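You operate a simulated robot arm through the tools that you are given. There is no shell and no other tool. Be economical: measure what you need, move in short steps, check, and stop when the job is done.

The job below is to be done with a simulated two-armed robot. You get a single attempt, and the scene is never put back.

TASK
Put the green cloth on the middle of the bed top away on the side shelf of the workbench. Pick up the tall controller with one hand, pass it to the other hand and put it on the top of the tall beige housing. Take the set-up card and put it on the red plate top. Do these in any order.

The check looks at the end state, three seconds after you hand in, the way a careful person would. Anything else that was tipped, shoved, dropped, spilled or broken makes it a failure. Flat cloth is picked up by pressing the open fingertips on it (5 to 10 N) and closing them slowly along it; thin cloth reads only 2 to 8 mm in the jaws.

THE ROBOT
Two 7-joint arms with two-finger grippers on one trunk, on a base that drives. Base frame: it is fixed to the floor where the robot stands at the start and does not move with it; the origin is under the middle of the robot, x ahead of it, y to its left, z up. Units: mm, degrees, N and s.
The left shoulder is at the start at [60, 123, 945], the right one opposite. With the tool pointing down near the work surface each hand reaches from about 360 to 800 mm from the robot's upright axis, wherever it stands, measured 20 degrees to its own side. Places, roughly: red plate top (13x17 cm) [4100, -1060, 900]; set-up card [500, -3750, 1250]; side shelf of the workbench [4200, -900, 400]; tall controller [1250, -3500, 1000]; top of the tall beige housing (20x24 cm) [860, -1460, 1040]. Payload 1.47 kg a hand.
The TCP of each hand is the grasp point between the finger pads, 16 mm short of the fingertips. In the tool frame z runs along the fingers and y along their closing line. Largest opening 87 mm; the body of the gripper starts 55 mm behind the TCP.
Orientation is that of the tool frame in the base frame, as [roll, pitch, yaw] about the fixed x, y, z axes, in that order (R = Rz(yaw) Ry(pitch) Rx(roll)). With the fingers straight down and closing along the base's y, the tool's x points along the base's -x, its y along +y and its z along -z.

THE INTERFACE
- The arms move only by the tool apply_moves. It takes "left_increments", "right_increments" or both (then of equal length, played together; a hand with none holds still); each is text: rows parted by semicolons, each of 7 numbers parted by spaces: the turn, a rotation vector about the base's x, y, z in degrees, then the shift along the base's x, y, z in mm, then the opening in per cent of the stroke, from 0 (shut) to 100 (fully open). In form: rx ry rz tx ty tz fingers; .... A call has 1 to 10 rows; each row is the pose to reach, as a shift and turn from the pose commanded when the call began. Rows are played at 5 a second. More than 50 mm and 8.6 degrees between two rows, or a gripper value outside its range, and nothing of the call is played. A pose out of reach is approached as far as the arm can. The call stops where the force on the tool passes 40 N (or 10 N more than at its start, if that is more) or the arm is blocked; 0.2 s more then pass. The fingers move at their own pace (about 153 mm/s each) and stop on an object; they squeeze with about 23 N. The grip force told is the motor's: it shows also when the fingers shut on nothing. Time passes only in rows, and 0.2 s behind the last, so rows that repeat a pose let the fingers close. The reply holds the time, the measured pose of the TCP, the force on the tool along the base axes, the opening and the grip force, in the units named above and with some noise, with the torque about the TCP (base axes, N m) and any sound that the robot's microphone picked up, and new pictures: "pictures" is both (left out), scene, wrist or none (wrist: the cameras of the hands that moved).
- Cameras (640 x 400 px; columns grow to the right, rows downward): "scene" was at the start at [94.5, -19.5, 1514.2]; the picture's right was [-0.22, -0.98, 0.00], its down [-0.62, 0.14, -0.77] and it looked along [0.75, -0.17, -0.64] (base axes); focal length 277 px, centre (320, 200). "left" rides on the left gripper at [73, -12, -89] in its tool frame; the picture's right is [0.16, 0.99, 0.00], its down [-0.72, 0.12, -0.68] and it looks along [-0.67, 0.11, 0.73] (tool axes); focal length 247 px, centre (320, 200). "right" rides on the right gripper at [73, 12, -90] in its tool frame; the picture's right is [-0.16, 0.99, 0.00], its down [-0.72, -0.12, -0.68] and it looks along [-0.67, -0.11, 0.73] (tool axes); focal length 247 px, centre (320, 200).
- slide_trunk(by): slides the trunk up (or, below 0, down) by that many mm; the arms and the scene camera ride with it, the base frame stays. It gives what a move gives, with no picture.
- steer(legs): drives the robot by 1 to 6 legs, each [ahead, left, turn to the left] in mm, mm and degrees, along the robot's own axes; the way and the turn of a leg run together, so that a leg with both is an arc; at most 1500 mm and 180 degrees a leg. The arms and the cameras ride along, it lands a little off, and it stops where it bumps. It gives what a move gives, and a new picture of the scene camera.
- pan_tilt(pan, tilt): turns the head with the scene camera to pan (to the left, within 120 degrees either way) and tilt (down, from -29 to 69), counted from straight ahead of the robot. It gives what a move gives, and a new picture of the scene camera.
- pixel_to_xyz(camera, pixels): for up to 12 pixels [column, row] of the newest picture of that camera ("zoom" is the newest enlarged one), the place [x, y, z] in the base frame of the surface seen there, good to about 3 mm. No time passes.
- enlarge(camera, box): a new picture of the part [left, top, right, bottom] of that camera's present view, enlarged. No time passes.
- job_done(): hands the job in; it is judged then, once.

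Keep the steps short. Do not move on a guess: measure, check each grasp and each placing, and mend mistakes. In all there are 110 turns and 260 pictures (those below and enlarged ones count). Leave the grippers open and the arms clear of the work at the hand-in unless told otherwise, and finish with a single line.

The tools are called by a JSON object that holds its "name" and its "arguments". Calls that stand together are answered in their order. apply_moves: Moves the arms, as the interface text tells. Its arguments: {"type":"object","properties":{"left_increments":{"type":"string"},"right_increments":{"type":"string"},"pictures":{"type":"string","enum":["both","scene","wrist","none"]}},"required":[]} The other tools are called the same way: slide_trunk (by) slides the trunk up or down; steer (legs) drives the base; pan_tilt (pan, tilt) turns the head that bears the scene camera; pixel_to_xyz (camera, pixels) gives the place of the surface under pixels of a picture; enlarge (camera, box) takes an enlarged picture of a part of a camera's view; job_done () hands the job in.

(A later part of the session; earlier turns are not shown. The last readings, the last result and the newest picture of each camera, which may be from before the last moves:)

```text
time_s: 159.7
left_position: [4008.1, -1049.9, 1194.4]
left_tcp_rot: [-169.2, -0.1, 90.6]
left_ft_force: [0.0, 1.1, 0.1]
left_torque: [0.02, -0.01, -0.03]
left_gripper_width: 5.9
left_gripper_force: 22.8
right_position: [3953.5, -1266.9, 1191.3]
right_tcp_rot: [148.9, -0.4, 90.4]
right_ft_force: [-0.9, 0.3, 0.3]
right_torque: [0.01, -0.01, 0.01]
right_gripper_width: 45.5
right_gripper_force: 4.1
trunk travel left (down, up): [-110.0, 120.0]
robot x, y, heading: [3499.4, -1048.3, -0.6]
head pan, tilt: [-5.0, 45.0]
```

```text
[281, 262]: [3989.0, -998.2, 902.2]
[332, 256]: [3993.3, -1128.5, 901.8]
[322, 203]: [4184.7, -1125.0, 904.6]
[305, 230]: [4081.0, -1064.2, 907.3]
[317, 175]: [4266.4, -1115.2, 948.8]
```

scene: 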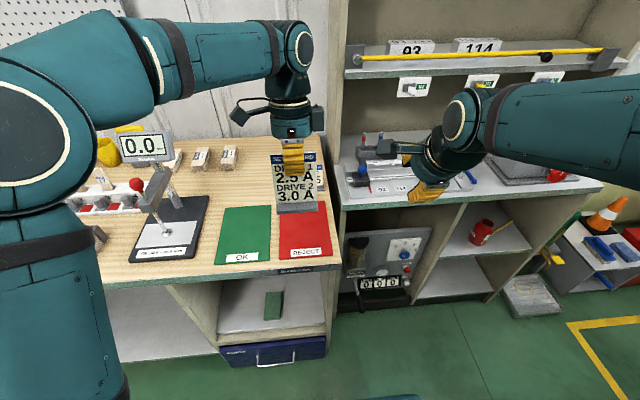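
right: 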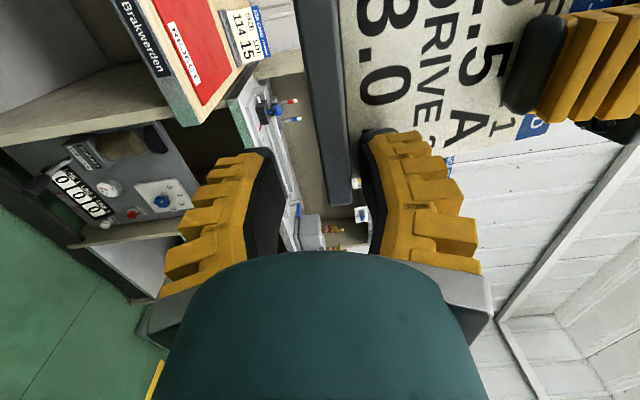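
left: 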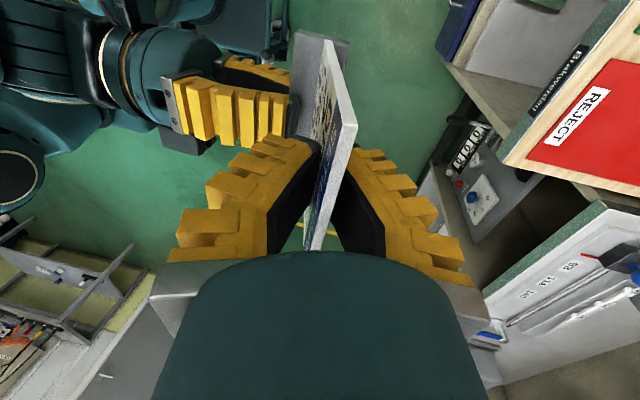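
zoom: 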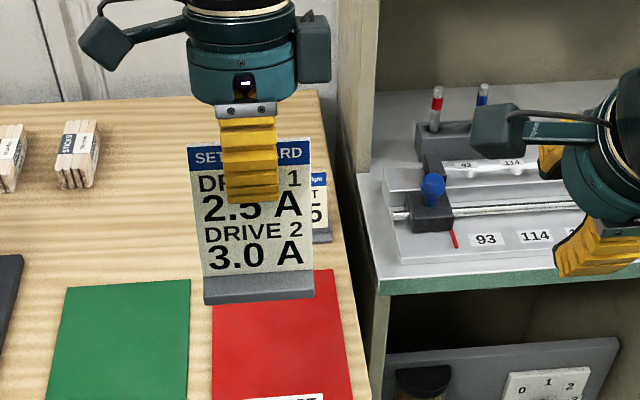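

Plate centre (4088,−1063,906); foot centre ≈(3994,−1050), bottom ≈1100. Shift (+94,−13) and lower 184.

{"name": "apply_moves", "arguments": {"left_increments": "0 0 0 32 -4 0 0; 0 0 0 64 -8 0 0; 0 0 0 94 -13 0 0; 0 0 0 94 -13 -40 0; 0 0 0 94 -13 -80 0; 0 0 0 94 -13 -120 0; 0 0 0 94 -13 -155 0; 0 0 0 94 -13 -180 0; 0 0 0 94 -13 -184 0", "pictures": "scene"}}

{"name": "enlarge", "arguments": {"camera": "scene", "box": [240, 140, 368, 220]}}

```text
time_s: 161.7
left_position: [4102.8, -1062.8, 1011.3]
left_tcp_rot: [-169.3, -0.1, 90.6]
left_ft_force: [-0.3, -0.2, -0.1]
left_torque: [-0.01, -0.02, -0.01]
left_gripper_width: 6.0
left_gripper_force: 22.5
right_position: [3953.8, -1267.3, 1191.9]
right_tcp_rot: [149.0, -0.3, 90.3]
right_ft_force: [1.1, 0.6, 0.5]
right_torque: [0.04, -0.02, 0.0]
right_gripper_width: 45.7
right_gripper_force: 4.0
trunk travel left (down, up): [-110.0, 120.0]
robot x, y, heading: [3498.8, -1049.8, -0.7]
head pan, tilt: [-5.0, 45.0]
```

scene: 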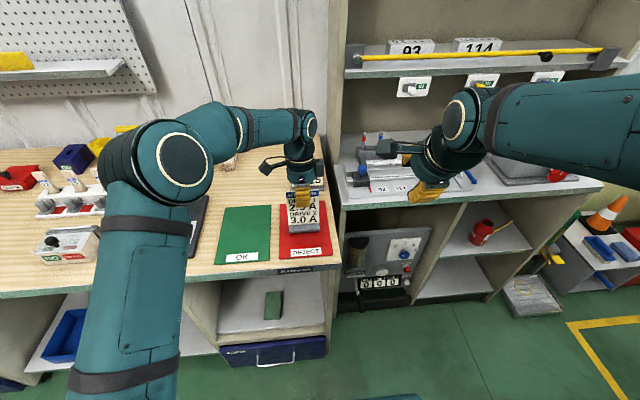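

```text
5.00 times, centred on (304, 180) of scene
```

zoom: 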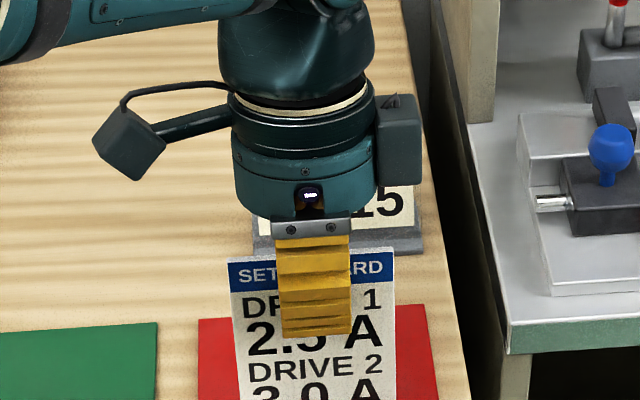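

Check the left elbow's clearance to the gauge, and the foot height.

{"name": "pixel_to_xyz", "arguments": {"camera": "scene", "pixels": [[165, 130], [205, 150], [185, 180], [230, 110], [200, 200], [290, 230], [318, 228]]}}

{"name": "enlarge", "arguments": {"camera": "scene", "box": [60, 80, 300, 230]}}

```text
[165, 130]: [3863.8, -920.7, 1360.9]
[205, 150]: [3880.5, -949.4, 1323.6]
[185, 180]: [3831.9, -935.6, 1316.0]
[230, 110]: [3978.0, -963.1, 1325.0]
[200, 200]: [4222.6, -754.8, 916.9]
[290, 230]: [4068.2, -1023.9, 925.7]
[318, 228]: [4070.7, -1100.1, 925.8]
```

```text
2.67 times, centred on (180, 155) of scene
```

zoom: 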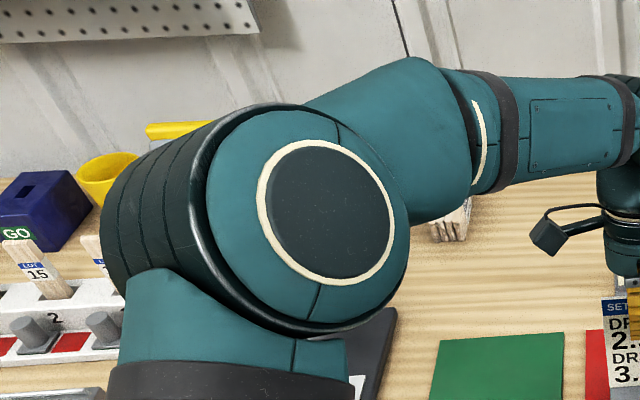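

Elbow is at z≈1300, clear. Lower in 3 mm steps until contact.

{"name": "apply_moves", "arguments": {"left_increments": "0 0 0 0 0 -3 0; 0 0 0 0 0 -6 0; 0 0 0 0 0 -8 0; 0 0 0 0 0 -10 0; 0 0 0 0 0 -10 0", "pictures": "none"}}

```text
time_s: 162.9
left_position: [4102.3, -1062.8, 1000.5]
left_tcp_rot: [-169.2, -0.1, 90.6]
left_ft_force: [0.8, 0.5, 2.2]
left_torque: [-0.09, 0.01, 0.02]
left_gripper_width: 6.2
left_gripper_force: 22.5
right_position: [3953.7, -1264.9, 1191.9]
right_tcp_rot: [149.0, -0.3, 90.4]
right_ft_force: [0.0, -0.2, -0.6]
right_torque: [0.0, -0.02, -0.04]
right_gripper_width: 45.6
right_gripper_force: 3.9
trunk travel left (down, up): [-110.0, 120.0]
robot x, y, heading: [3500.1, -1051.8, -0.8]
head pan, tilt: [-5.0, 45.0]
```

First touch (2.2 N) at z≈1000. One or two mm more.

{"name": "apply_moves", "arguments": {"left_increments": "0 0 0 0 0 -1 0; 0 0 0 0 0 -2 0; 0 0 0 0 0 -2 0", "pictures": "scene"}}

{"name": "enlarge", "arguments": {"camera": "scene", "box": [250, 180, 362, 250]}}

```text
time_s: 163.7
left_position: [4101.4, -1063.6, 998.6]
left_tcp_rot: [-169.2, 0.0, 90.6]
left_ft_force: [1.0, 0.3, 9.3]
left_torque: [-0.36, 0.01, 0.07]
left_gripper_width: 6.1
left_gripper_force: 23.2
right_position: [3952.8, -1265.7, 1190.9]
right_tcp_rot: [149.0, -0.4, 90.4]
right_ft_force: [0.3, -0.2, -0.1]
right_torque: [-0.02, -0.04, 0.03]
right_gripper_width: 45.9
right_gripper_force: 4.1
trunk travel left (down, up): [-110.0, 120.0]
robot x, y, heading: [3500.5, -1049.7, -0.8]
head pan, tilt: [-5.0, 45.0]
```

scene: 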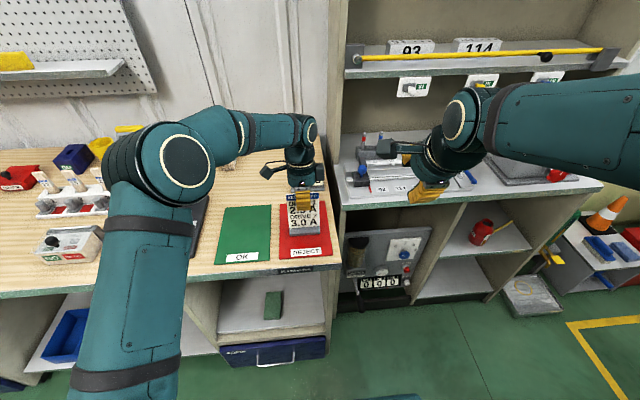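

```text
5.71 times, centred on (306, 215) of scene
```

zoom: 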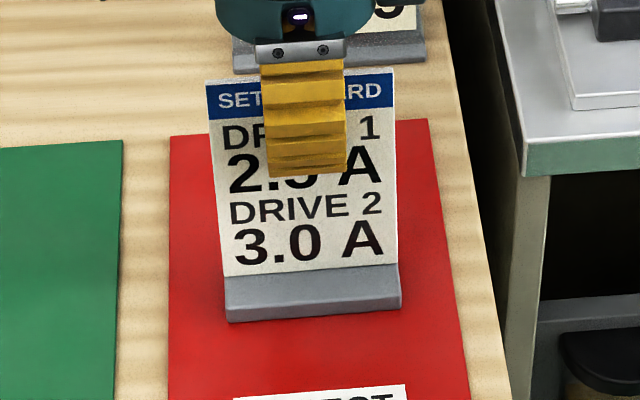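

Foot touches at its right end (9 N). Ease up 1.5 mm and open gently; then look.

{"name": "apply_moves", "arguments": {"left_increments": "0 0 0 0 0 1.5 0; 0 0 0 0 0 1.5 10; 0 0 0 0 0 1.5 16; 0 0 0 0 0 1.5 24; 0 0 0 0 0 1.5 40; 0 0 0 0 0 1.5 40", "pictures": "both"}}

{"name": "enlarge", "arguments": {"camera": "scene", "box": [250, 180, 362, 250]}}

```text
time_s: 165.1
left_position: [4100.2, -1063.2, 1000.0]
left_tcp_rot: [-169.2, -0.1, 90.4]
left_ft_force: [0.4, 0.2, 0.0]
left_torque: [-0.01, -0.03, 0.0]
left_gripper_width: 40.8
left_gripper_force: 4.4
right_position: [3952.9, -1266.6, 1192.4]
right_tcp_rot: [149.0, -0.4, 90.5]
right_ft_force: [0.3, -0.3, 0.1]
right_torque: [-0.04, -0.05, 0.01]
right_gripper_width: 45.7
right_gripper_force: 3.8
trunk travel left (down, up): [-110.0, 120.0]
robot x, y, heading: [3496.8, -1051.3, -0.8]
head pan, tilt: [-5.0, 45.0]
```

scene: 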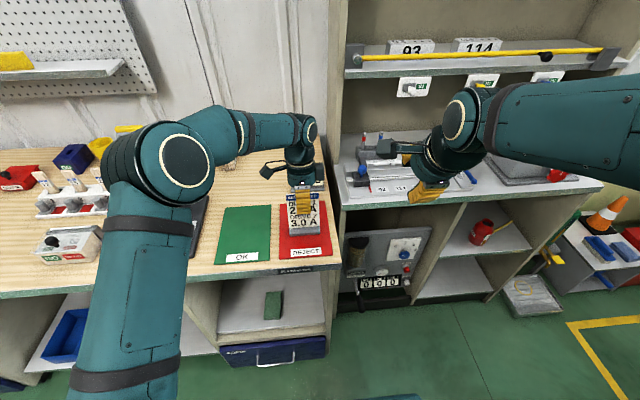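
left: 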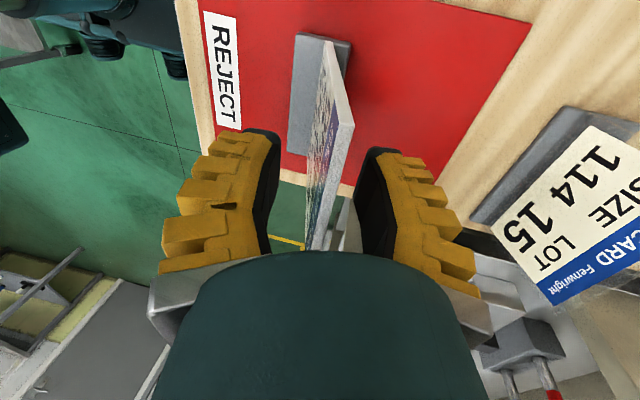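

```text
5.71 times, centred on (306, 215) of scene
```

zoom: 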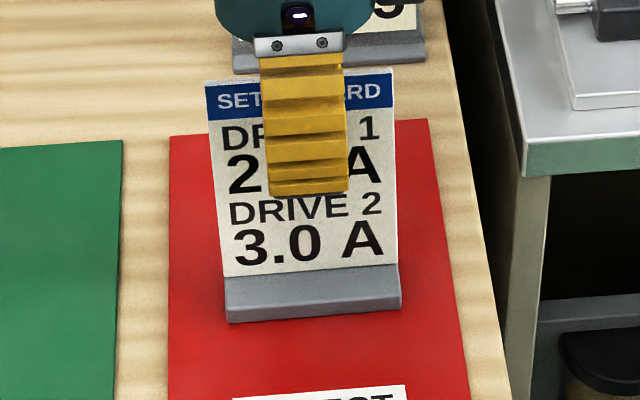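

The card stands on the red plate. Withdraw upward along the card, then back away (not beyond x≈3200 because of the cart).

{"name": "apply_moves", "arguments": {"left_increments": "0 0 0 4 0 20 40; 0 0 0 8 0 40 40; 0 0 0 12 0 60 40; 0 0 0 12 0 105 40; 0 0 0 12 0 150 40; 0 0 0 12 0 195 40", "pictures": "none"}}

{"name": "steer", "arguments": {"legs": [[-260, 0, 0]]}}

{"name": "enlarge", "arguments": {"camera": "scene", "box": [160, 100, 416, 260]}}

```text
time_s: 166.5
left_position: [4112.2, -1061.9, 1195.1]
left_tcp_rot: [-169.1, -0.1, 90.6]
left_ft_force: [-0.6, 0.7, 0.1]
left_torque: [0.04, -0.03, 0.03]
left_gripper_width: 40.8
left_gripper_force: 3.7
right_position: [3953.8, -1268.6, 1191.8]
right_tcp_rot: [149.0, -0.4, 90.4]
right_ft_force: [0.4, 1.2, 0.6]
right_torque: [-0.02, -0.02, -0.01]
right_gripper_width: 45.9
right_gripper_force: 4.0
trunk travel left (down, up): [-110.0, 120.0]
robot x, y, heading: [3500.8, -1050.3, -0.5]
head pan, tilt: [-5.0, 45.0]
```

```text
time_s: 168.4
left_position: [3850.4, -1061.6, 1195.7]
left_tcp_rot: [-169.1, -0.2, 90.2]
left_ft_force: [0.6, 0.2, -0.7]
left_torque: [0.01, -0.04, 0.01]
left_gripper_width: 40.6
left_gripper_force: 4.6
right_position: [3690.6, -1266.3, 1191.2]
right_tcp_rot: [149.0, -0.4, 90.2]
right_ft_force: [0.1, 0.2, -0.5]
right_torque: [-0.03, -0.02, 0.0]
right_gripper_width: 45.7
right_gripper_force: 4.4
trunk travel left (down, up): [-110.0, 120.0]
robot x, y, heading: [3236.6, -1047.1, -0.6]
head pan, tilt: [-5.0, 45.0]
```

scene: 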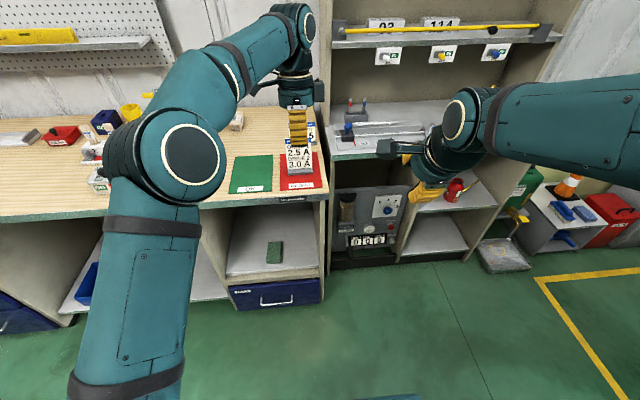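

```text
2.50 times, centred on (288, 180) of scene
```

zoom: 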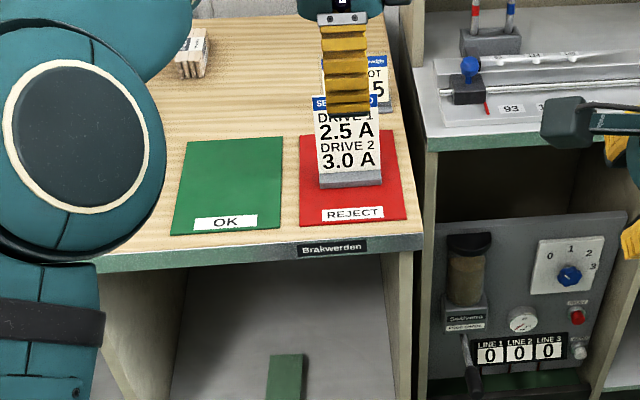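

Both card and cloth are placed. Fold the arms to fingers-down poses, then strafe right back to y≈−2880.

{"name": "apply_moves", "arguments": {"left_increments": "0.82 -0.89 8.48 -18 23 5 60; 1.64 -1.78 16.96 -36 46 10 60; 2.46 -2.67 25.4 -55 70 15 60; 3.28 -3.56 33.9 -73 93 20 60; 4.1 -4.45 42.4 -92 117 25 60; 4.92 -5.34 50.9 -110 140 30 60; 5.74 -6.23 59.4 -128 163 35 60; 6.56 -7.12 67.8 -147 187 40 60; 7.38 -8 76.3 -165 210 45 60; 8.2 -8.9 84.8 -184 234 50 60", "right_increments": "0 4 0 0 -6 5 60; 0 8 0 0 -12 10 70; 0 12 0 0 -18 15 80; 0 16 0 0 -24 20 100; 0 20 0 0 -30 25 100; 0 24 0 0 -36 30 100; 0 28 0 0 -42 35 100; 0 31 0 0 -48 40 100; 0 31 0 0 -54 45 100; 0 31 0 0 -60 50 100", "pictures": "none"}}

{"name": "steer", "arguments": {"legs": [[0, -1000, 0], [0, -830, 0]]}}

{"name": "pan_tilt", "arguments": {"pan": 95, "tilt": 25}}

```text
time_s: 170.6
left_position: [3665.7, -827.7, 1247.2]
left_tcp_rot: [179.8, -0.1, 175.4]
left_ft_force: [-1.0, 0.5, -0.2]
left_torque: [-0.01, -0.03, 0.01]
left_gripper_width: 57.4
left_gripper_force: 3.6
right_position: [3689.3, -1325.3, 1241.5]
right_tcp_rot: [179.9, -0.3, 89.9]
right_ft_force: [0.4, 1.3, 0.3]
right_torque: [-0.02, 0.0, 0.02]
right_gripper_width: 87.2
right_gripper_force: 0.1
trunk travel left (down, up): [-110.0, 120.0]
robot x, y, heading: [3235.7, -1044.6, -0.9]
head pan, tilt: [-5.0, 45.0]
```

```text
time_s: 187.0
left_position: [3634.8, -2676.0, 1247.9]
left_tcp_rot: [179.8, 0.0, 174.0]
left_ft_force: [-0.3, 0.0, 0.1]
left_torque: [0.0, 0.01, 0.01]
left_gripper_width: 57.2
left_gripper_force: 3.8
right_position: [3645.9, -3175.9, 1241.2]
right_tcp_rot: [-180.0, -0.4, 88.7]
right_ft_force: [-0.3, 0.1, 0.1]
right_torque: [-0.01, 0.04, -0.01]
right_gripper_width: 87.2
right_gripper_force: 0.1
trunk travel left (down, up): [-110.0, 120.0]
robot x, y, heading: [3200.5, -2887.6, -2.2]
head pan, tilt: [-5.0, 45.0]
```

scene: 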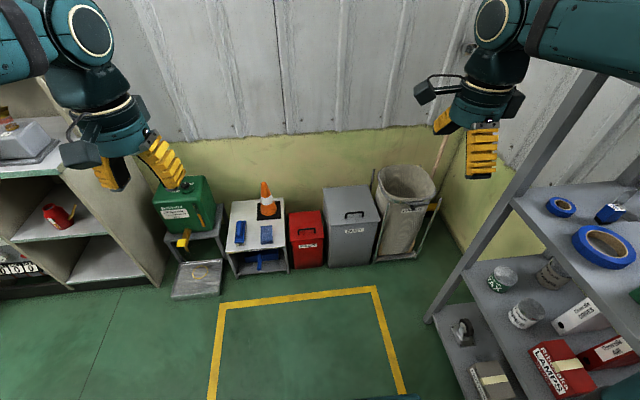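

```text
time_s: 188.8
left_position: [3633.5, -2676.9, 1246.1]
left_tcp_rot: [179.7, 0.0, 174.1]
left_ft_force: [1.3, -0.1, 0.7]
left_torque: [-0.04, -0.01, 0.03]
left_gripper_width: 57.3
left_gripper_force: 4.1
right_position: [3645.5, -3176.4, 1241.1]
right_tcp_rot: [180.0, -0.5, 88.6]
right_ft_force: [0.5, 0.2, 0.4]
right_torque: [-0.02, -0.02, 0.03]
right_gripper_width: 86.8
right_gripper_force: 0.1
trunk travel left (down, up): [-110.0, 120.0]
robot x, y, heading: [3197.8, -2885.6, -2.2]
head pan, tilt: [95.0, 25.0]
```

scene: 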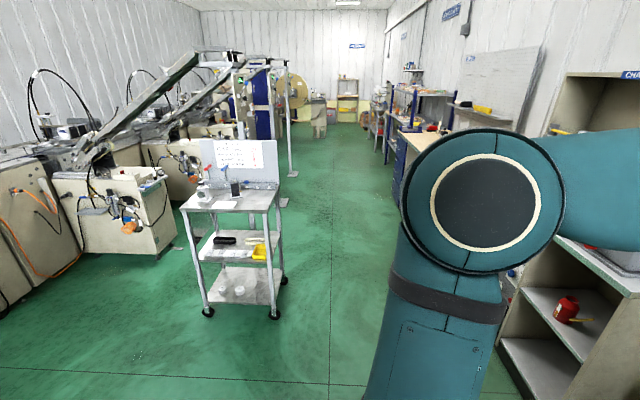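

The cart stands intact; compare its position with before (right side x≈2831, front wheel (2828,−1289)).

{"name": "pixel_to_xyz", "arguments": {"camera": "scene", "pixels": [[275, 318], [278, 170], [275, 200], [206, 315], [284, 280]]}}

{"name": "steer", "arguments": {"legs": [[0, 0, 2.2], [-1000, 0, 0], [-950, 0, 0]]}}

{"name": "pan_tilt", "arguments": {"pan": -85, "tilt": 40}}

```text
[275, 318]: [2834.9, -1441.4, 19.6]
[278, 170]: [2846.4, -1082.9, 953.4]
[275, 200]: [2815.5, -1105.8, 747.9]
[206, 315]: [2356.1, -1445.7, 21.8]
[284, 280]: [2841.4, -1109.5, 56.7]
```

```text
time_s: 198.9
left_position: [1672.5, -2668.2, 1247.5]
left_tcp_rot: [179.8, 0.0, 176.3]
left_ft_force: [0.1, 0.3, -0.7]
left_torque: [-0.08, -0.02, 0.01]
left_gripper_width: 57.2
left_gripper_force: 3.9
right_position: [1706.3, -3165.3, 1240.3]
right_tcp_rot: [-180.0, -0.4, 90.8]
right_ft_force: [-0.3, 0.4, -0.2]
right_torque: [-0.01, 0.01, 0.0]
right_gripper_width: 86.8
right_gripper_force: 0.0
trunk travel left (down, up): [-110.0, 120.0]
robot x, y, heading: [1245.8, -2891.9, 0.1]
head pan, tilt: [95.0, 25.0]
```

scene: 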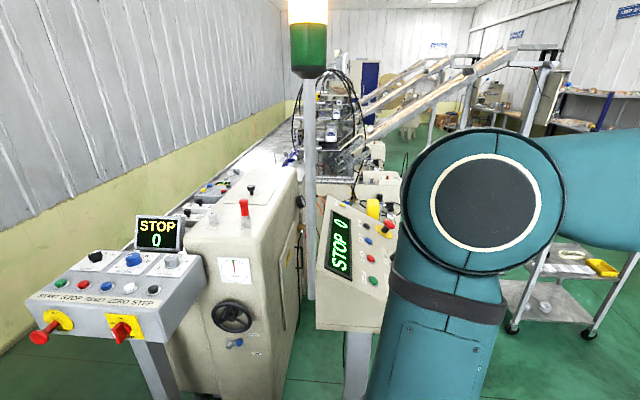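

```text
time_s: 201.6
left_position: [1673.2, -2667.9, 1246.4]
left_tcp_rot: [179.9, 0.0, 176.3]
left_ft_force: [0.7, -0.1, 1.0]
left_torque: [-0.03, 0.02, -0.01]
left_gripper_width: 57.3
left_gripper_force: 3.7
right_position: [1705.9, -3166.5, 1241.5]
right_tcp_rot: [-180.0, -0.4, 91.0]
right_ft_force: [0.2, -0.6, -0.2]
right_torque: [0.0, 0.0, -0.01]
right_gripper_width: 86.9
right_gripper_force: 0.0
trunk travel left (down, up): [-110.0, 120.0]
robot x, y, heading: [1247.9, -2896.6, 0.4]
head pan, tilt: [-85.0, 40.0]
```

scene: 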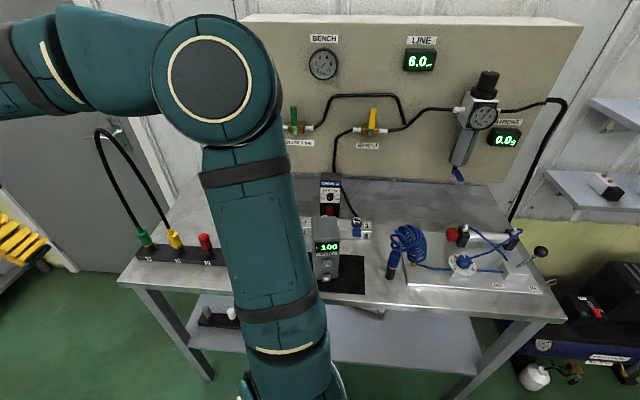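

Cart is where it was. Measure hose loops and controllers before turning toward the table.

{"name": "pixel_to_xyz", "arguments": {"camera": "scene", "pixels": [[110, 132], [150, 170], [97, 150], [185, 235], [147, 240], [326, 246], [316, 225], [338, 225], [330, 190], [330, 275], [140, 285]]}}

{"name": "enlarge", "arguments": {"camera": "scene", "box": [280, 160, 408, 300]}}

```text
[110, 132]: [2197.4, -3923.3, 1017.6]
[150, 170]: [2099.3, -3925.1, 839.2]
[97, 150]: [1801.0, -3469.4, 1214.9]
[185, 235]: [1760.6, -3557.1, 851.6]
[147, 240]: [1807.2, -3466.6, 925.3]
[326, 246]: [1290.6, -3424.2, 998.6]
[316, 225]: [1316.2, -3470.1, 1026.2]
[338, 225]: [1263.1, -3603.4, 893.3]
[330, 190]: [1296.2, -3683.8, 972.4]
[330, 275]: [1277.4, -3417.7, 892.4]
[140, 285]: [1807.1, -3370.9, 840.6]
```

```text
2.86 times, centred on (344, 230) of scene
```

zoom: 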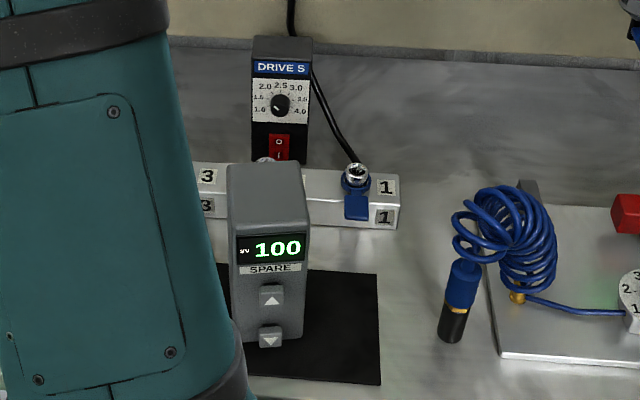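

The "SPARE" unit (x≈1290, y≈−3450, top z≈1028) is the tall controller; "DRIVE S" has a cable. Hose loops are 800 mm from the robot axis, so turning is safe. Turn right 90°.

{"name": "steer", "arguments": {"legs": [[0, 0, -90.3]]}}

{"name": "pan_tilt", "arguments": {"pan": 0, "tilt": 45}}

{"name": "enlarge", "arguments": {"camera": "scene", "box": [200, 120, 440, 270]}}

```text
time_s: 205.8
left_position: [1474.0, -3319.2, 1247.0]
left_tcp_rot: [179.9, 0.1, 86.5]
left_ft_force: [0.7, -0.2, 0.6]
left_torque: [-0.01, 0.01, 0.01]
left_gripper_width: 57.5
left_gripper_force: 3.4
right_position: [976.1, -3353.0, 1241.1]
right_tcp_rot: [179.9, -0.4, 1.2]
right_ft_force: [0.4, 0.5, -0.8]
right_torque: [0.02, 0.0, 0.01]
right_gripper_width: 87.0
right_gripper_force: 0.1
trunk travel left (down, up): [-110.0, 120.0]
robot x, y, heading: [1246.7, -2893.5, -89.6]
head pan, tilt: [-85.0, 40.0]
```

scene: 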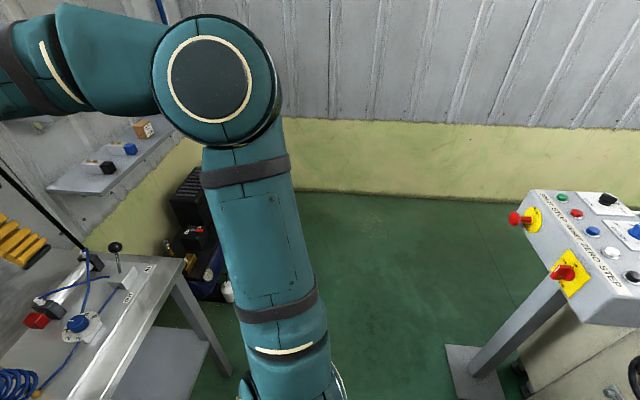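

```text
time_s: 207.4
left_position: [1475.1, -3319.1, 1246.3]
left_tcp_rot: [179.8, 0.0, 86.6]
left_ft_force: [-0.3, -0.6, -0.4]
left_torque: [-0.01, -0.01, -0.02]
left_gripper_width: 57.2
left_gripper_force: 3.8
right_position: [977.1, -3353.3, 1241.7]
right_tcp_rot: [180.0, -0.4, 1.2]
right_ft_force: [-0.1, 0.4, -0.3]
right_torque: [-0.02, 0.0, 0.0]
right_gripper_width: 87.3
right_gripper_force: 0.1
trunk travel left (down, up): [-110.0, 120.0]
robot x, y, heading: [1245.8, -2892.8, -89.8]
head pan, tilt: [0.0, 45.0]
```

scene: 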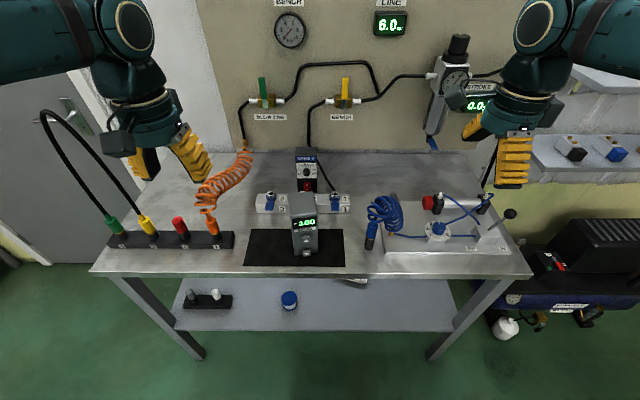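

```text
2.67 times, centred on (320, 195) of scene
```

zoom: 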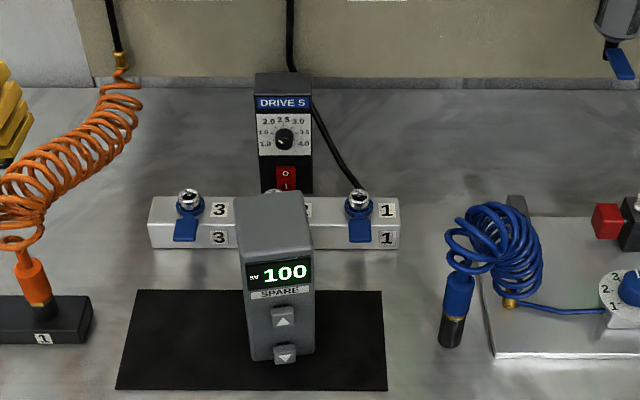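

Measure the controller's corners.

{"name": "pixel_to_xyz", "arguments": {"camera": "zoom", "pixels": [[238, 202], [298, 195], [311, 222], [245, 230], [275, 212], [255, 355], [313, 342], [280, 240], [285, 300], [275, 330], [150, 300], [380, 380]]}}

{"name": "enlarge", "arguments": {"camera": "scene", "box": [256, 170, 352, 270]}}

```text
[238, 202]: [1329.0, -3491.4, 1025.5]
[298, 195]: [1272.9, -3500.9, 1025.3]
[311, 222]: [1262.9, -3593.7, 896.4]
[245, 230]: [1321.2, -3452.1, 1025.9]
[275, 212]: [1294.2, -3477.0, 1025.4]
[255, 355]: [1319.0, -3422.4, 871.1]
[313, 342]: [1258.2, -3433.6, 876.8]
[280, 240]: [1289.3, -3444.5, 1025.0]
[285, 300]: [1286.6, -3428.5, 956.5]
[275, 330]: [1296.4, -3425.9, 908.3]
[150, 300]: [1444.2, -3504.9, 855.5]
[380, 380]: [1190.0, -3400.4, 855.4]
```

```text
4.00 times, centred on (304, 220) of scene
```

zoom: 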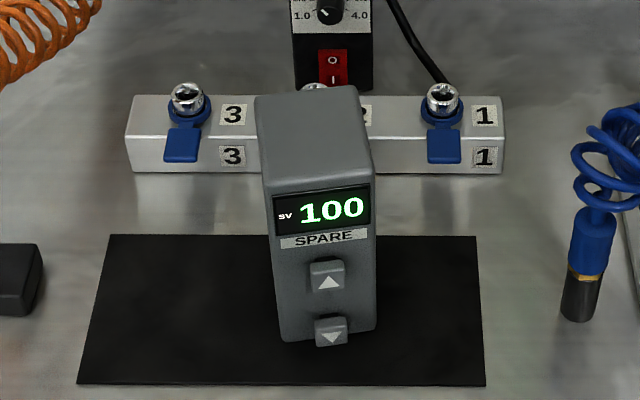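

Controller: ~62 mm wide, front face y≈−3428, top z 1025, yaw ≈10.5°. Plan: left hand grips it low from the front (tilted like before), right hand then takes it from above by its top. Move left to pre-grasp (1272,−3339,908); right hand turns +85° meanwhile.

{"name": "apply_moves", "arguments": {"left_increments": "-7.1 -0.4 1.8 -20 5 -34 100; -14.3 -0.9 3.7 -41 10 -68 100; -21.4 -1.3 5.5 -61 10 -102 100; -28.6 -1.7 7.4 -81 10 -136 100; -35.7 -2.1 9.2 -101 10 -170 100; -42.9 -2.6 11.1 -122 5 -203 100; -50 -3 12.9 -142 0 -237 100; -50 -3 12.9 -162 -7 -271 100; -50 -3 12.9 -183 -14 -305 100; -50 -3 12.9 -203 -20 -339 100", "right_increments": "0 0 8.5 0 0 0 100; 0 0 17 0 0 0 100; 0 0 25.5 0 0 0 100; 0 0 34 0 0 0 100; 0 0 42.5 0 0 0 100; 0 0 51 0 0 0 100; 0 0 59.5 0 0 0 100; 0 0 68 0 0 0 100; 0 0 76.5 0 0 0 100; 0 0 85 0 0 0 100", "pictures": "both"}}

```text
time_s: 209.6
left_position: [1271.5, -3338.4, 908.1]
left_tcp_rot: [179.9, 49.9, 100.4]
left_ft_force: [-1.0, 0.7, 0.7]
left_torque: [0.01, -0.02, -0.02]
left_gripper_width: 87.2
left_gripper_force: 0.0
left hand out of reach, approached as far as the arm can: row 6, 7, 8
right_position: [977.0, -3354.1, 1239.9]
right_tcp_rot: [180.0, -0.4, 86.4]
right_ft_force: [-0.4, -0.2, 0.2]
right_torque: [0.01, -0.02, -0.01]
right_gripper_width: 87.0
right_gripper_force: 0.1
trunk travel left (down, up): [-110.0, 120.0]
robot x, y, heading: [1248.8, -2893.9, -89.8]
head pan, tilt: [0.0, 45.0]
```

scene: 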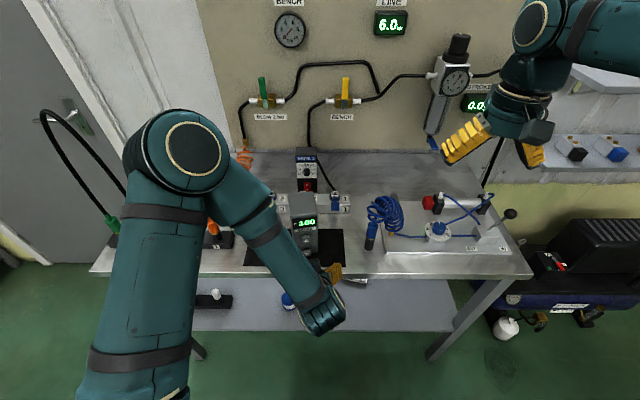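
right: 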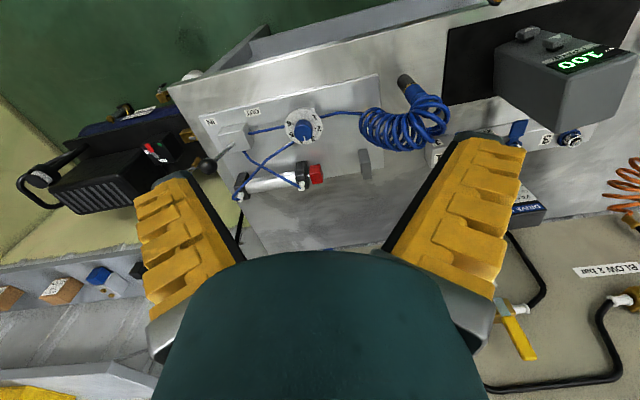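
left: 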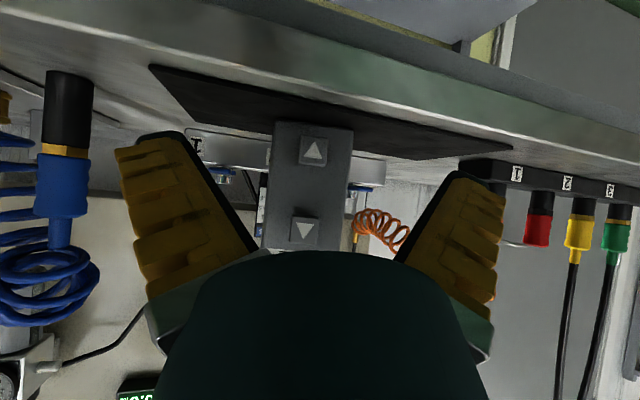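

The left forearm comes back over the table from a forward elbow; the robot stands too close. Check clearances.

{"name": "pixel_to_xyz", "arguments": {"camera": "scene", "pixels": [[190, 130], [225, 160], [240, 210], [275, 210], [285, 240], [300, 265], [262, 265], [318, 235], [140, 180]]}}

{"name": "enlarge", "arguments": {"camera": "scene", "box": [100, 90, 372, 260]}}

```text
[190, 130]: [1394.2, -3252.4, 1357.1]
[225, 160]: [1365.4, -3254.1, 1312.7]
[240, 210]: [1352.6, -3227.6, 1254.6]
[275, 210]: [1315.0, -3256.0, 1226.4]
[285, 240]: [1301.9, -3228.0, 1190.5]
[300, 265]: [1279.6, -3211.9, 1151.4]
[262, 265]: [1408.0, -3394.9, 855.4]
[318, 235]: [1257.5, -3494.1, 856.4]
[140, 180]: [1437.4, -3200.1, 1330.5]
```

```text
2.35 times, centred on (236, 175) of scene
```

zoom: 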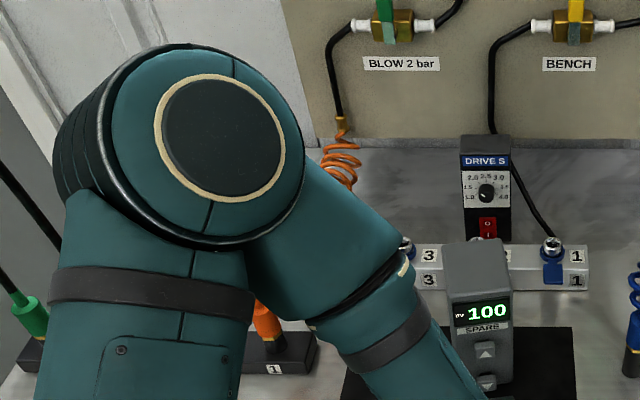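

Elbow and forearm are at z>1150 and y>−3260, well clear. Measure the controller's sides in the left camera.

{"name": "pixel_to_xyz", "arguments": {"camera": "left", "pixels": [[276, 150], [348, 150], [270, 190], [345, 190], [310, 185], [275, 130], [350, 130], [312, 152], [303, 230]]}}

{"name": "enlarge", "arguments": {"camera": "left", "box": [200, 100, 424, 240]}}

```text
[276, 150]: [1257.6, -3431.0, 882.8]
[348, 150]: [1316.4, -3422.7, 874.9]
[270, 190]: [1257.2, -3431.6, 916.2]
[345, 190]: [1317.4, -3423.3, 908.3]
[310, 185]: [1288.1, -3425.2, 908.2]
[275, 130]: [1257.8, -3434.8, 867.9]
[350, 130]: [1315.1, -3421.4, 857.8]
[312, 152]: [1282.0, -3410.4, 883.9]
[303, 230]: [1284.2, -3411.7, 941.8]
```

```text
2.86 times, centred on (312, 170) of left
```

zoom: 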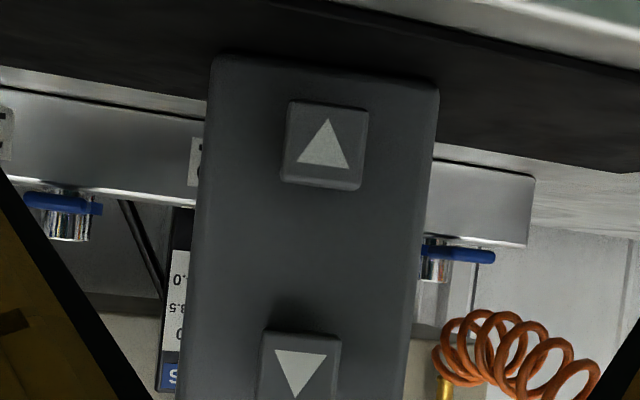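

Front face centre (1287.5,−3427.5) at z 910, buttons stick out 16 mm, so the TCP should go only ~12 mm behind the face. Slide in to (1290,−3439.5,905) and look.

{"name": "apply_moves", "arguments": {"left_increments": "0 0 0 6 -30 -1 100; 0 0 0 11 -60 -2 100; 0 0 0 15 -82 -3 100; 0 0 0 18 -101 -3 100", "pictures": "both"}}

{"name": "enlarge", "arguments": {"camera": "scene", "box": [200, 150, 392, 270]}}

```text
time_s: 210.6
left_position: [1288.7, -3441.1, 904.7]
left_tcp_rot: [179.9, 49.8, 100.3]
left_ft_force: [0.9, 0.3, -0.2]
left_torque: [-0.01, 0.02, -0.01]
left_gripper_width: 86.8
left_gripper_force: 0.0
right_position: [977.9, -3353.1, 1240.8]
right_tcp_rot: [-179.9, -0.4, 86.2]
right_ft_force: [0.2, -0.4, -0.2]
right_torque: [0.0, 0.02, 0.0]
right_gripper_width: 86.7
right_gripper_force: 0.0
trunk travel left (down, up): [-110.0, 120.0]
robot x, y, heading: [1246.7, -2889.0, -89.7]
head pan, tilt: [0.0, 45.0]
```

scene: 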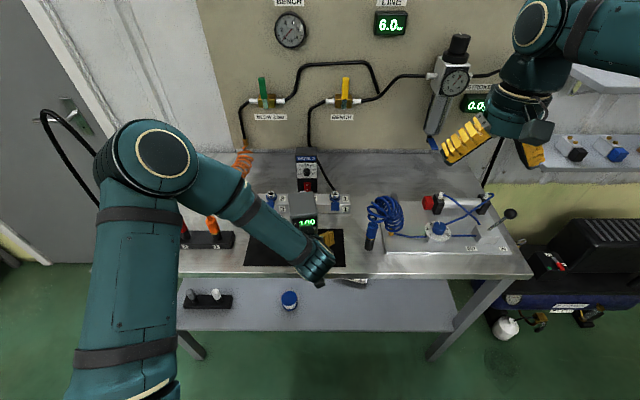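
left: 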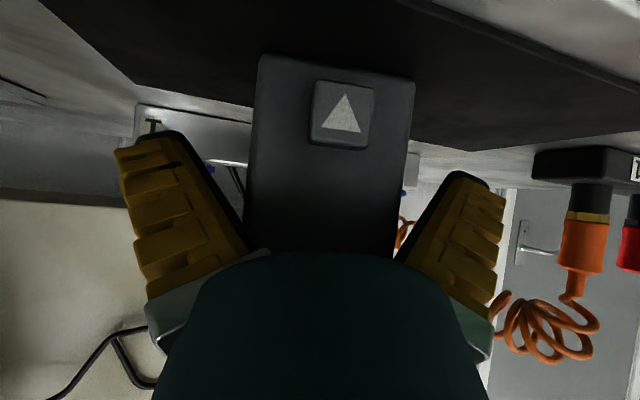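

```text
3.33 times, centred on (296, 210) of scene
```

zoom: 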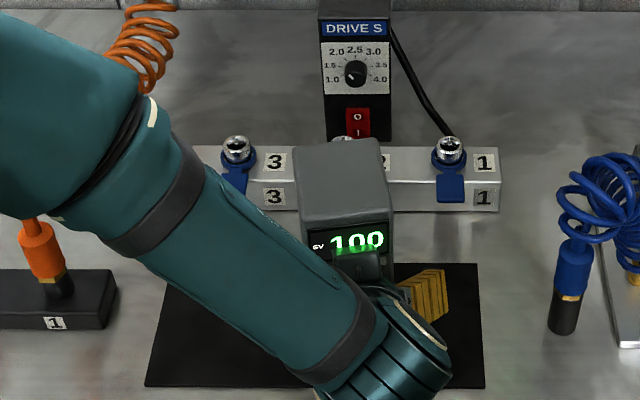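

The fingers straddle the controller without contact. Close and hold.

{"name": "apply_moves", "arguments": {"left_increments": "0 0 0 0 0 0 85; 0 0 0 0 0 0 70; 0 0 0 0 0 0 40; 0 0 0 0 0 0 0; 0 0 0 0 0 0 0; 0 0 0 0 0 0 0", "pictures": "wrist"}}

```text
time_s: 212.0
left_position: [1288.9, -3441.2, 905.5]
left_tcp_rot: [179.8, 50.0, 100.4]
left_ft_force: [-0.6, 5.7, 3.9]
left_torque: [-0.2, 0.24, -0.17]
left_gripper_width: 72.7
left_gripper_force: 23.0
right_position: [975.2, -3351.8, 1241.5]
right_tcp_rot: [180.0, -0.4, 86.2]
right_ft_force: [0.8, -0.3, -0.1]
right_torque: [-0.02, 0.01, 0.0]
right_gripper_width: 87.1
right_gripper_force: 0.1
trunk travel left (down, up): [-110.0, 120.0]
robot x, y, heading: [1247.1, -2895.8, -89.5]
head pan, tilt: [0.0, 45.0]
```

left: 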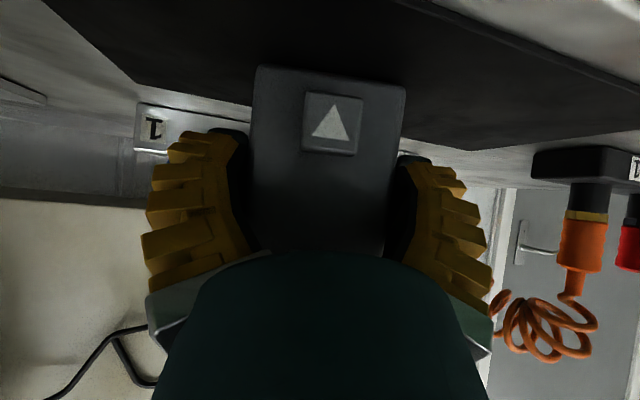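

Closed on it (23 N). Lift 15 mm slowly and check.

{"name": "apply_moves", "arguments": {"left_increments": "0 0 0 0 0 4 0; 0 0 0 0 0 8 0; 0 0 0 0 0 15 0; 0 0 0 0 0 15 0", "pictures": "both"}}

{"name": "enlarge", "arguments": {"camera": "scene", "box": [200, 150, 392, 270]}}

```text
time_s: 213.0
left_position: [1289.9, -3440.6, 919.7]
left_tcp_rot: [179.8, 49.8, 100.3]
left_ft_force: [-1.0, 0.1, -3.9]
left_torque: [0.12, 0.01, 0.0]
left_gripper_width: 69.4
left_gripper_force: 23.1
right_position: [976.6, -3353.6, 1241.2]
right_tcp_rot: [180.0, -0.5, 86.3]
right_ft_force: [0.3, -1.0, -0.2]
right_torque: [-0.03, -0.02, -0.04]
right_gripper_width: 87.1
right_gripper_force: 0.0
trunk travel left (down, up): [-110.0, 120.0]
robot x, y, heading: [1247.4, -2890.4, -89.8]
head pan, tilt: [0.0, 45.0]
```

scene: 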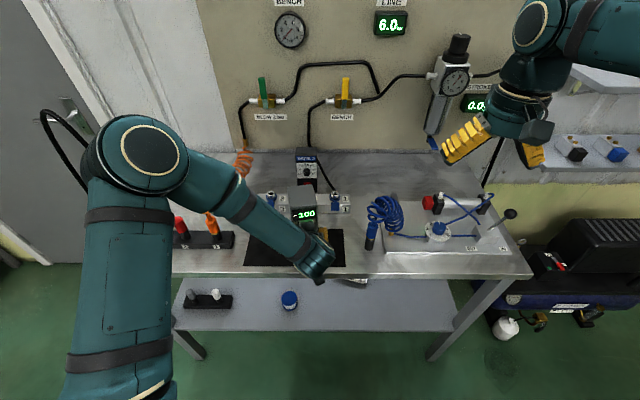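
left: 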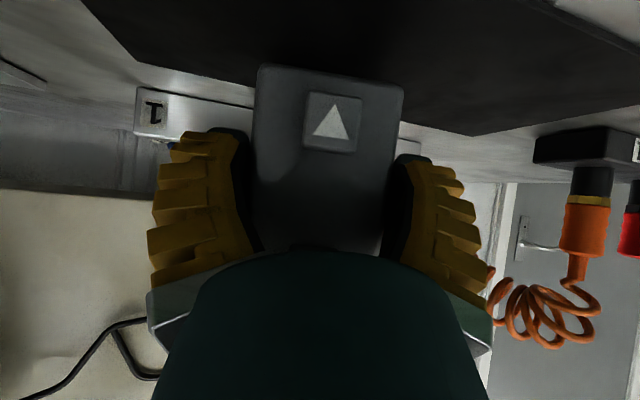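

```text
3.33 times, centred on (296, 210) of scene
```

zoom: 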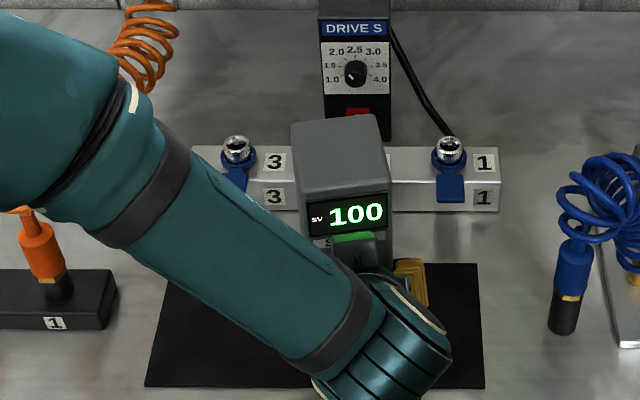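

Lifted (≈4 N weight). Raise 60 more, drive back 150, then extend the left arm so its forearm gets out of the way of the right hand.

{"name": "apply_moves", "arguments": {"left_increments": "0 0 0 0 0 20 0; 0 0 0 0 0 40 0; 0 0 0 0 0 60 0", "pictures": "none"}}

{"name": "steer", "arguments": {"legs": [[-150, 0, 0]]}}

{"name": "apply_moves", "arguments": {"left_increments": "0 0 0 -15 -25 0 0; 0 0 0 -30 -50 0 0; 0 0 0 -45 -75 0 0; 0 0 0 -60 -95 0 0", "right_increments": "0 0 4 0 0 0 100; 0 0 8 0 0 0 100; 0 0 12 0 0 0 100; 0 0 14 0 0 0 100", "pictures": "both"}}

```text
time_s: 213.8
left_position: [1291.4, -3441.2, 978.9]
left_tcp_rot: [179.8, 49.9, 100.3]
left_ft_force: [0.2, 0.6, -3.9]
left_torque: [0.13, 0.03, 0.02]
left_gripper_width: 68.7
left_gripper_force: 23.2
right_position: [977.5, -3352.9, 1241.3]
right_tcp_rot: [-180.0, -0.4, 86.2]
right_ft_force: [0.2, 0.1, 0.5]
right_torque: [0.01, 0.01, -0.01]
right_gripper_width: 87.0
right_gripper_force: 0.1
trunk travel left (down, up): [-110.0, 120.0]
robot x, y, heading: [1248.0, -2893.5, -89.9]
head pan, tilt: [0.0, 45.0]
```

```text
time_s: 215.2
left_position: [1289.8, -3289.7, 979.8]
left_tcp_rot: [179.8, 50.0, 100.3]
left_ft_force: [-0.4, 0.5, -2.9]
left_torque: [0.12, 0.02, -0.01]
left_gripper_width: 68.8
left_gripper_force: 23.0
right_position: [975.0, -3202.5, 1240.7]
right_tcp_rot: [180.0, -0.4, 86.1]
right_ft_force: [0.3, 1.0, 0.6]
right_torque: [-0.01, 0.0, 0.02]
right_gripper_width: 87.1
right_gripper_force: 0.0
trunk travel left (down, up): [-110.0, 120.0]
robot x, y, heading: [1244.8, -2744.5, -89.8]
head pan, tilt: [0.0, 45.0]
```

scene: 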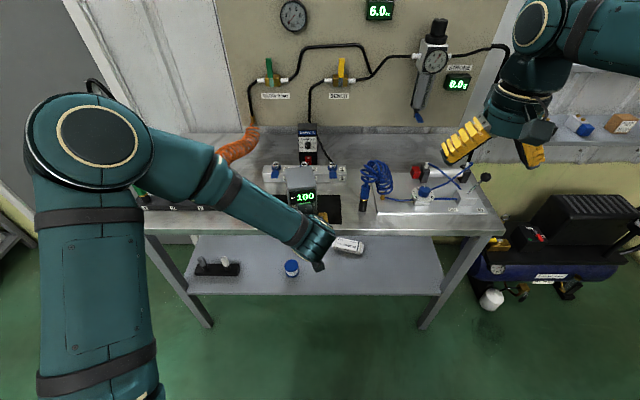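

```text
time_s: 216.2
left_position: [1228.8, -3385.0, 980.6]
left_tcp_rot: [179.6, 49.9, 100.2]
left_ft_force: [0.2, -0.5, -3.5]
left_torque: [0.15, 0.02, 0.01]
left_gripper_width: 69.1
left_gripper_force: 23.0
right_position: [972.9, -3203.7, 1241.4]
right_tcp_rot: [-180.0, -0.6, 100.1]
right_ft_force: [-0.7, 0.2, -0.6]
right_torque: [-0.01, -0.01, 0.0]
right_gripper_width: 86.7
right_gripper_force: 0.0
trunk travel left (down, up): [-110.0, 120.0]
robot x, y, heading: [1245.9, -2742.8, -89.6]
head pan, tilt: [0.0, 45.0]
```

scene: 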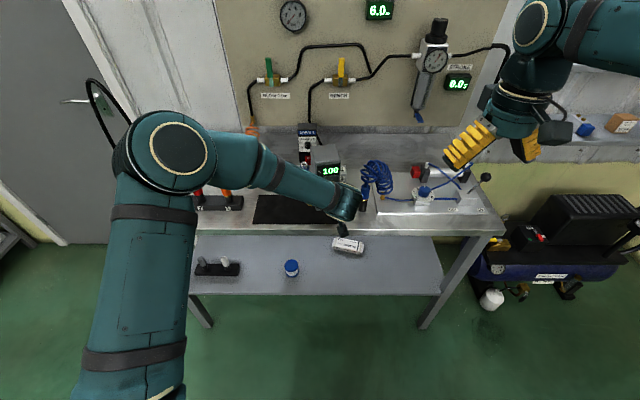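
right: 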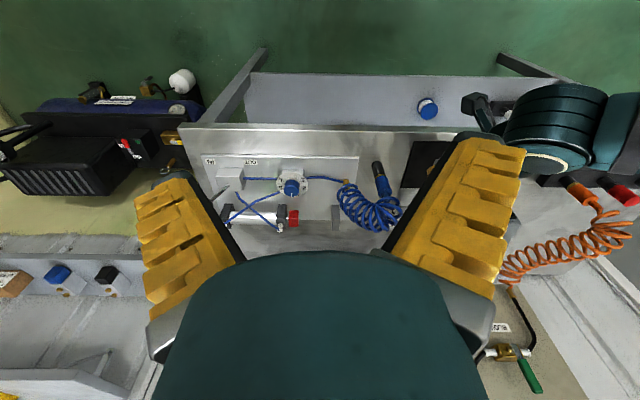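
left: 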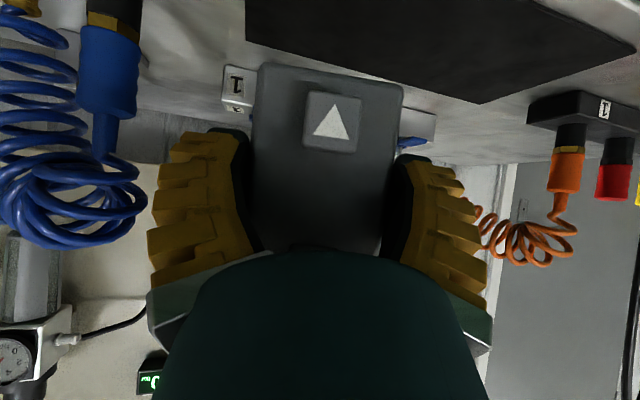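

Measure the controller top and the left forearm height.

{"name": "enlarge", "arguments": {"camera": "scene", "box": [240, 110, 432, 230]}}

{"name": "pixel_to_xyz", "arguments": {"camera": "zoom", "pixels": [[265, 170], [320, 165], [335, 185], [270, 190], [300, 178], [300, 210], [200, 200], [100, 170], [250, 240], [370, 260], [60, 130], [340, 245]]}}

```text
3.33 times, centred on (336, 170) of scene
```

zoom: 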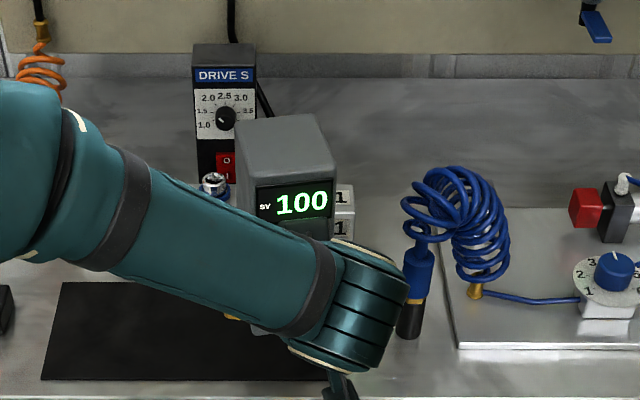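

```text
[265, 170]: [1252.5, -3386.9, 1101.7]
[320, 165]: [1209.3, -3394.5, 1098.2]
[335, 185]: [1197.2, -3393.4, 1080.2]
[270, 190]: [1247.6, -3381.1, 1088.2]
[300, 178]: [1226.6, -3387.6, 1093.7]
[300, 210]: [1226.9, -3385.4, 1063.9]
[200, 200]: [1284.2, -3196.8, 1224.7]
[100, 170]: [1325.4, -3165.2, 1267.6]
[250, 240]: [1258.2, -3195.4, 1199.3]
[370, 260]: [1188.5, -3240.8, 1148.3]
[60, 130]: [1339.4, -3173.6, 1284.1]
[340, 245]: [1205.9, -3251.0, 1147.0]
```

Forearm stays at y>−3250, so the right hand has room. Measure the controller's top face.

{"name": "pixel_to_xyz", "arguments": {"camera": "zoom", "pixels": [[242, 126], [312, 118], [330, 158], [255, 172], [285, 143], [248, 150], [322, 140], [285, 122], [292, 163]]}}

```text
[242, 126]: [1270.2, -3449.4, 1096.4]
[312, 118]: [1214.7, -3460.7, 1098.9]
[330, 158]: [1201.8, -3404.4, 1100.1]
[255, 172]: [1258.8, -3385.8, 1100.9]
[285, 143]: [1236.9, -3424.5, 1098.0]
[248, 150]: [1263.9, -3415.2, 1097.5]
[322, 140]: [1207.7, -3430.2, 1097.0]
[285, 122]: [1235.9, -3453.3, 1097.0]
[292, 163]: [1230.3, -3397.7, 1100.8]
```

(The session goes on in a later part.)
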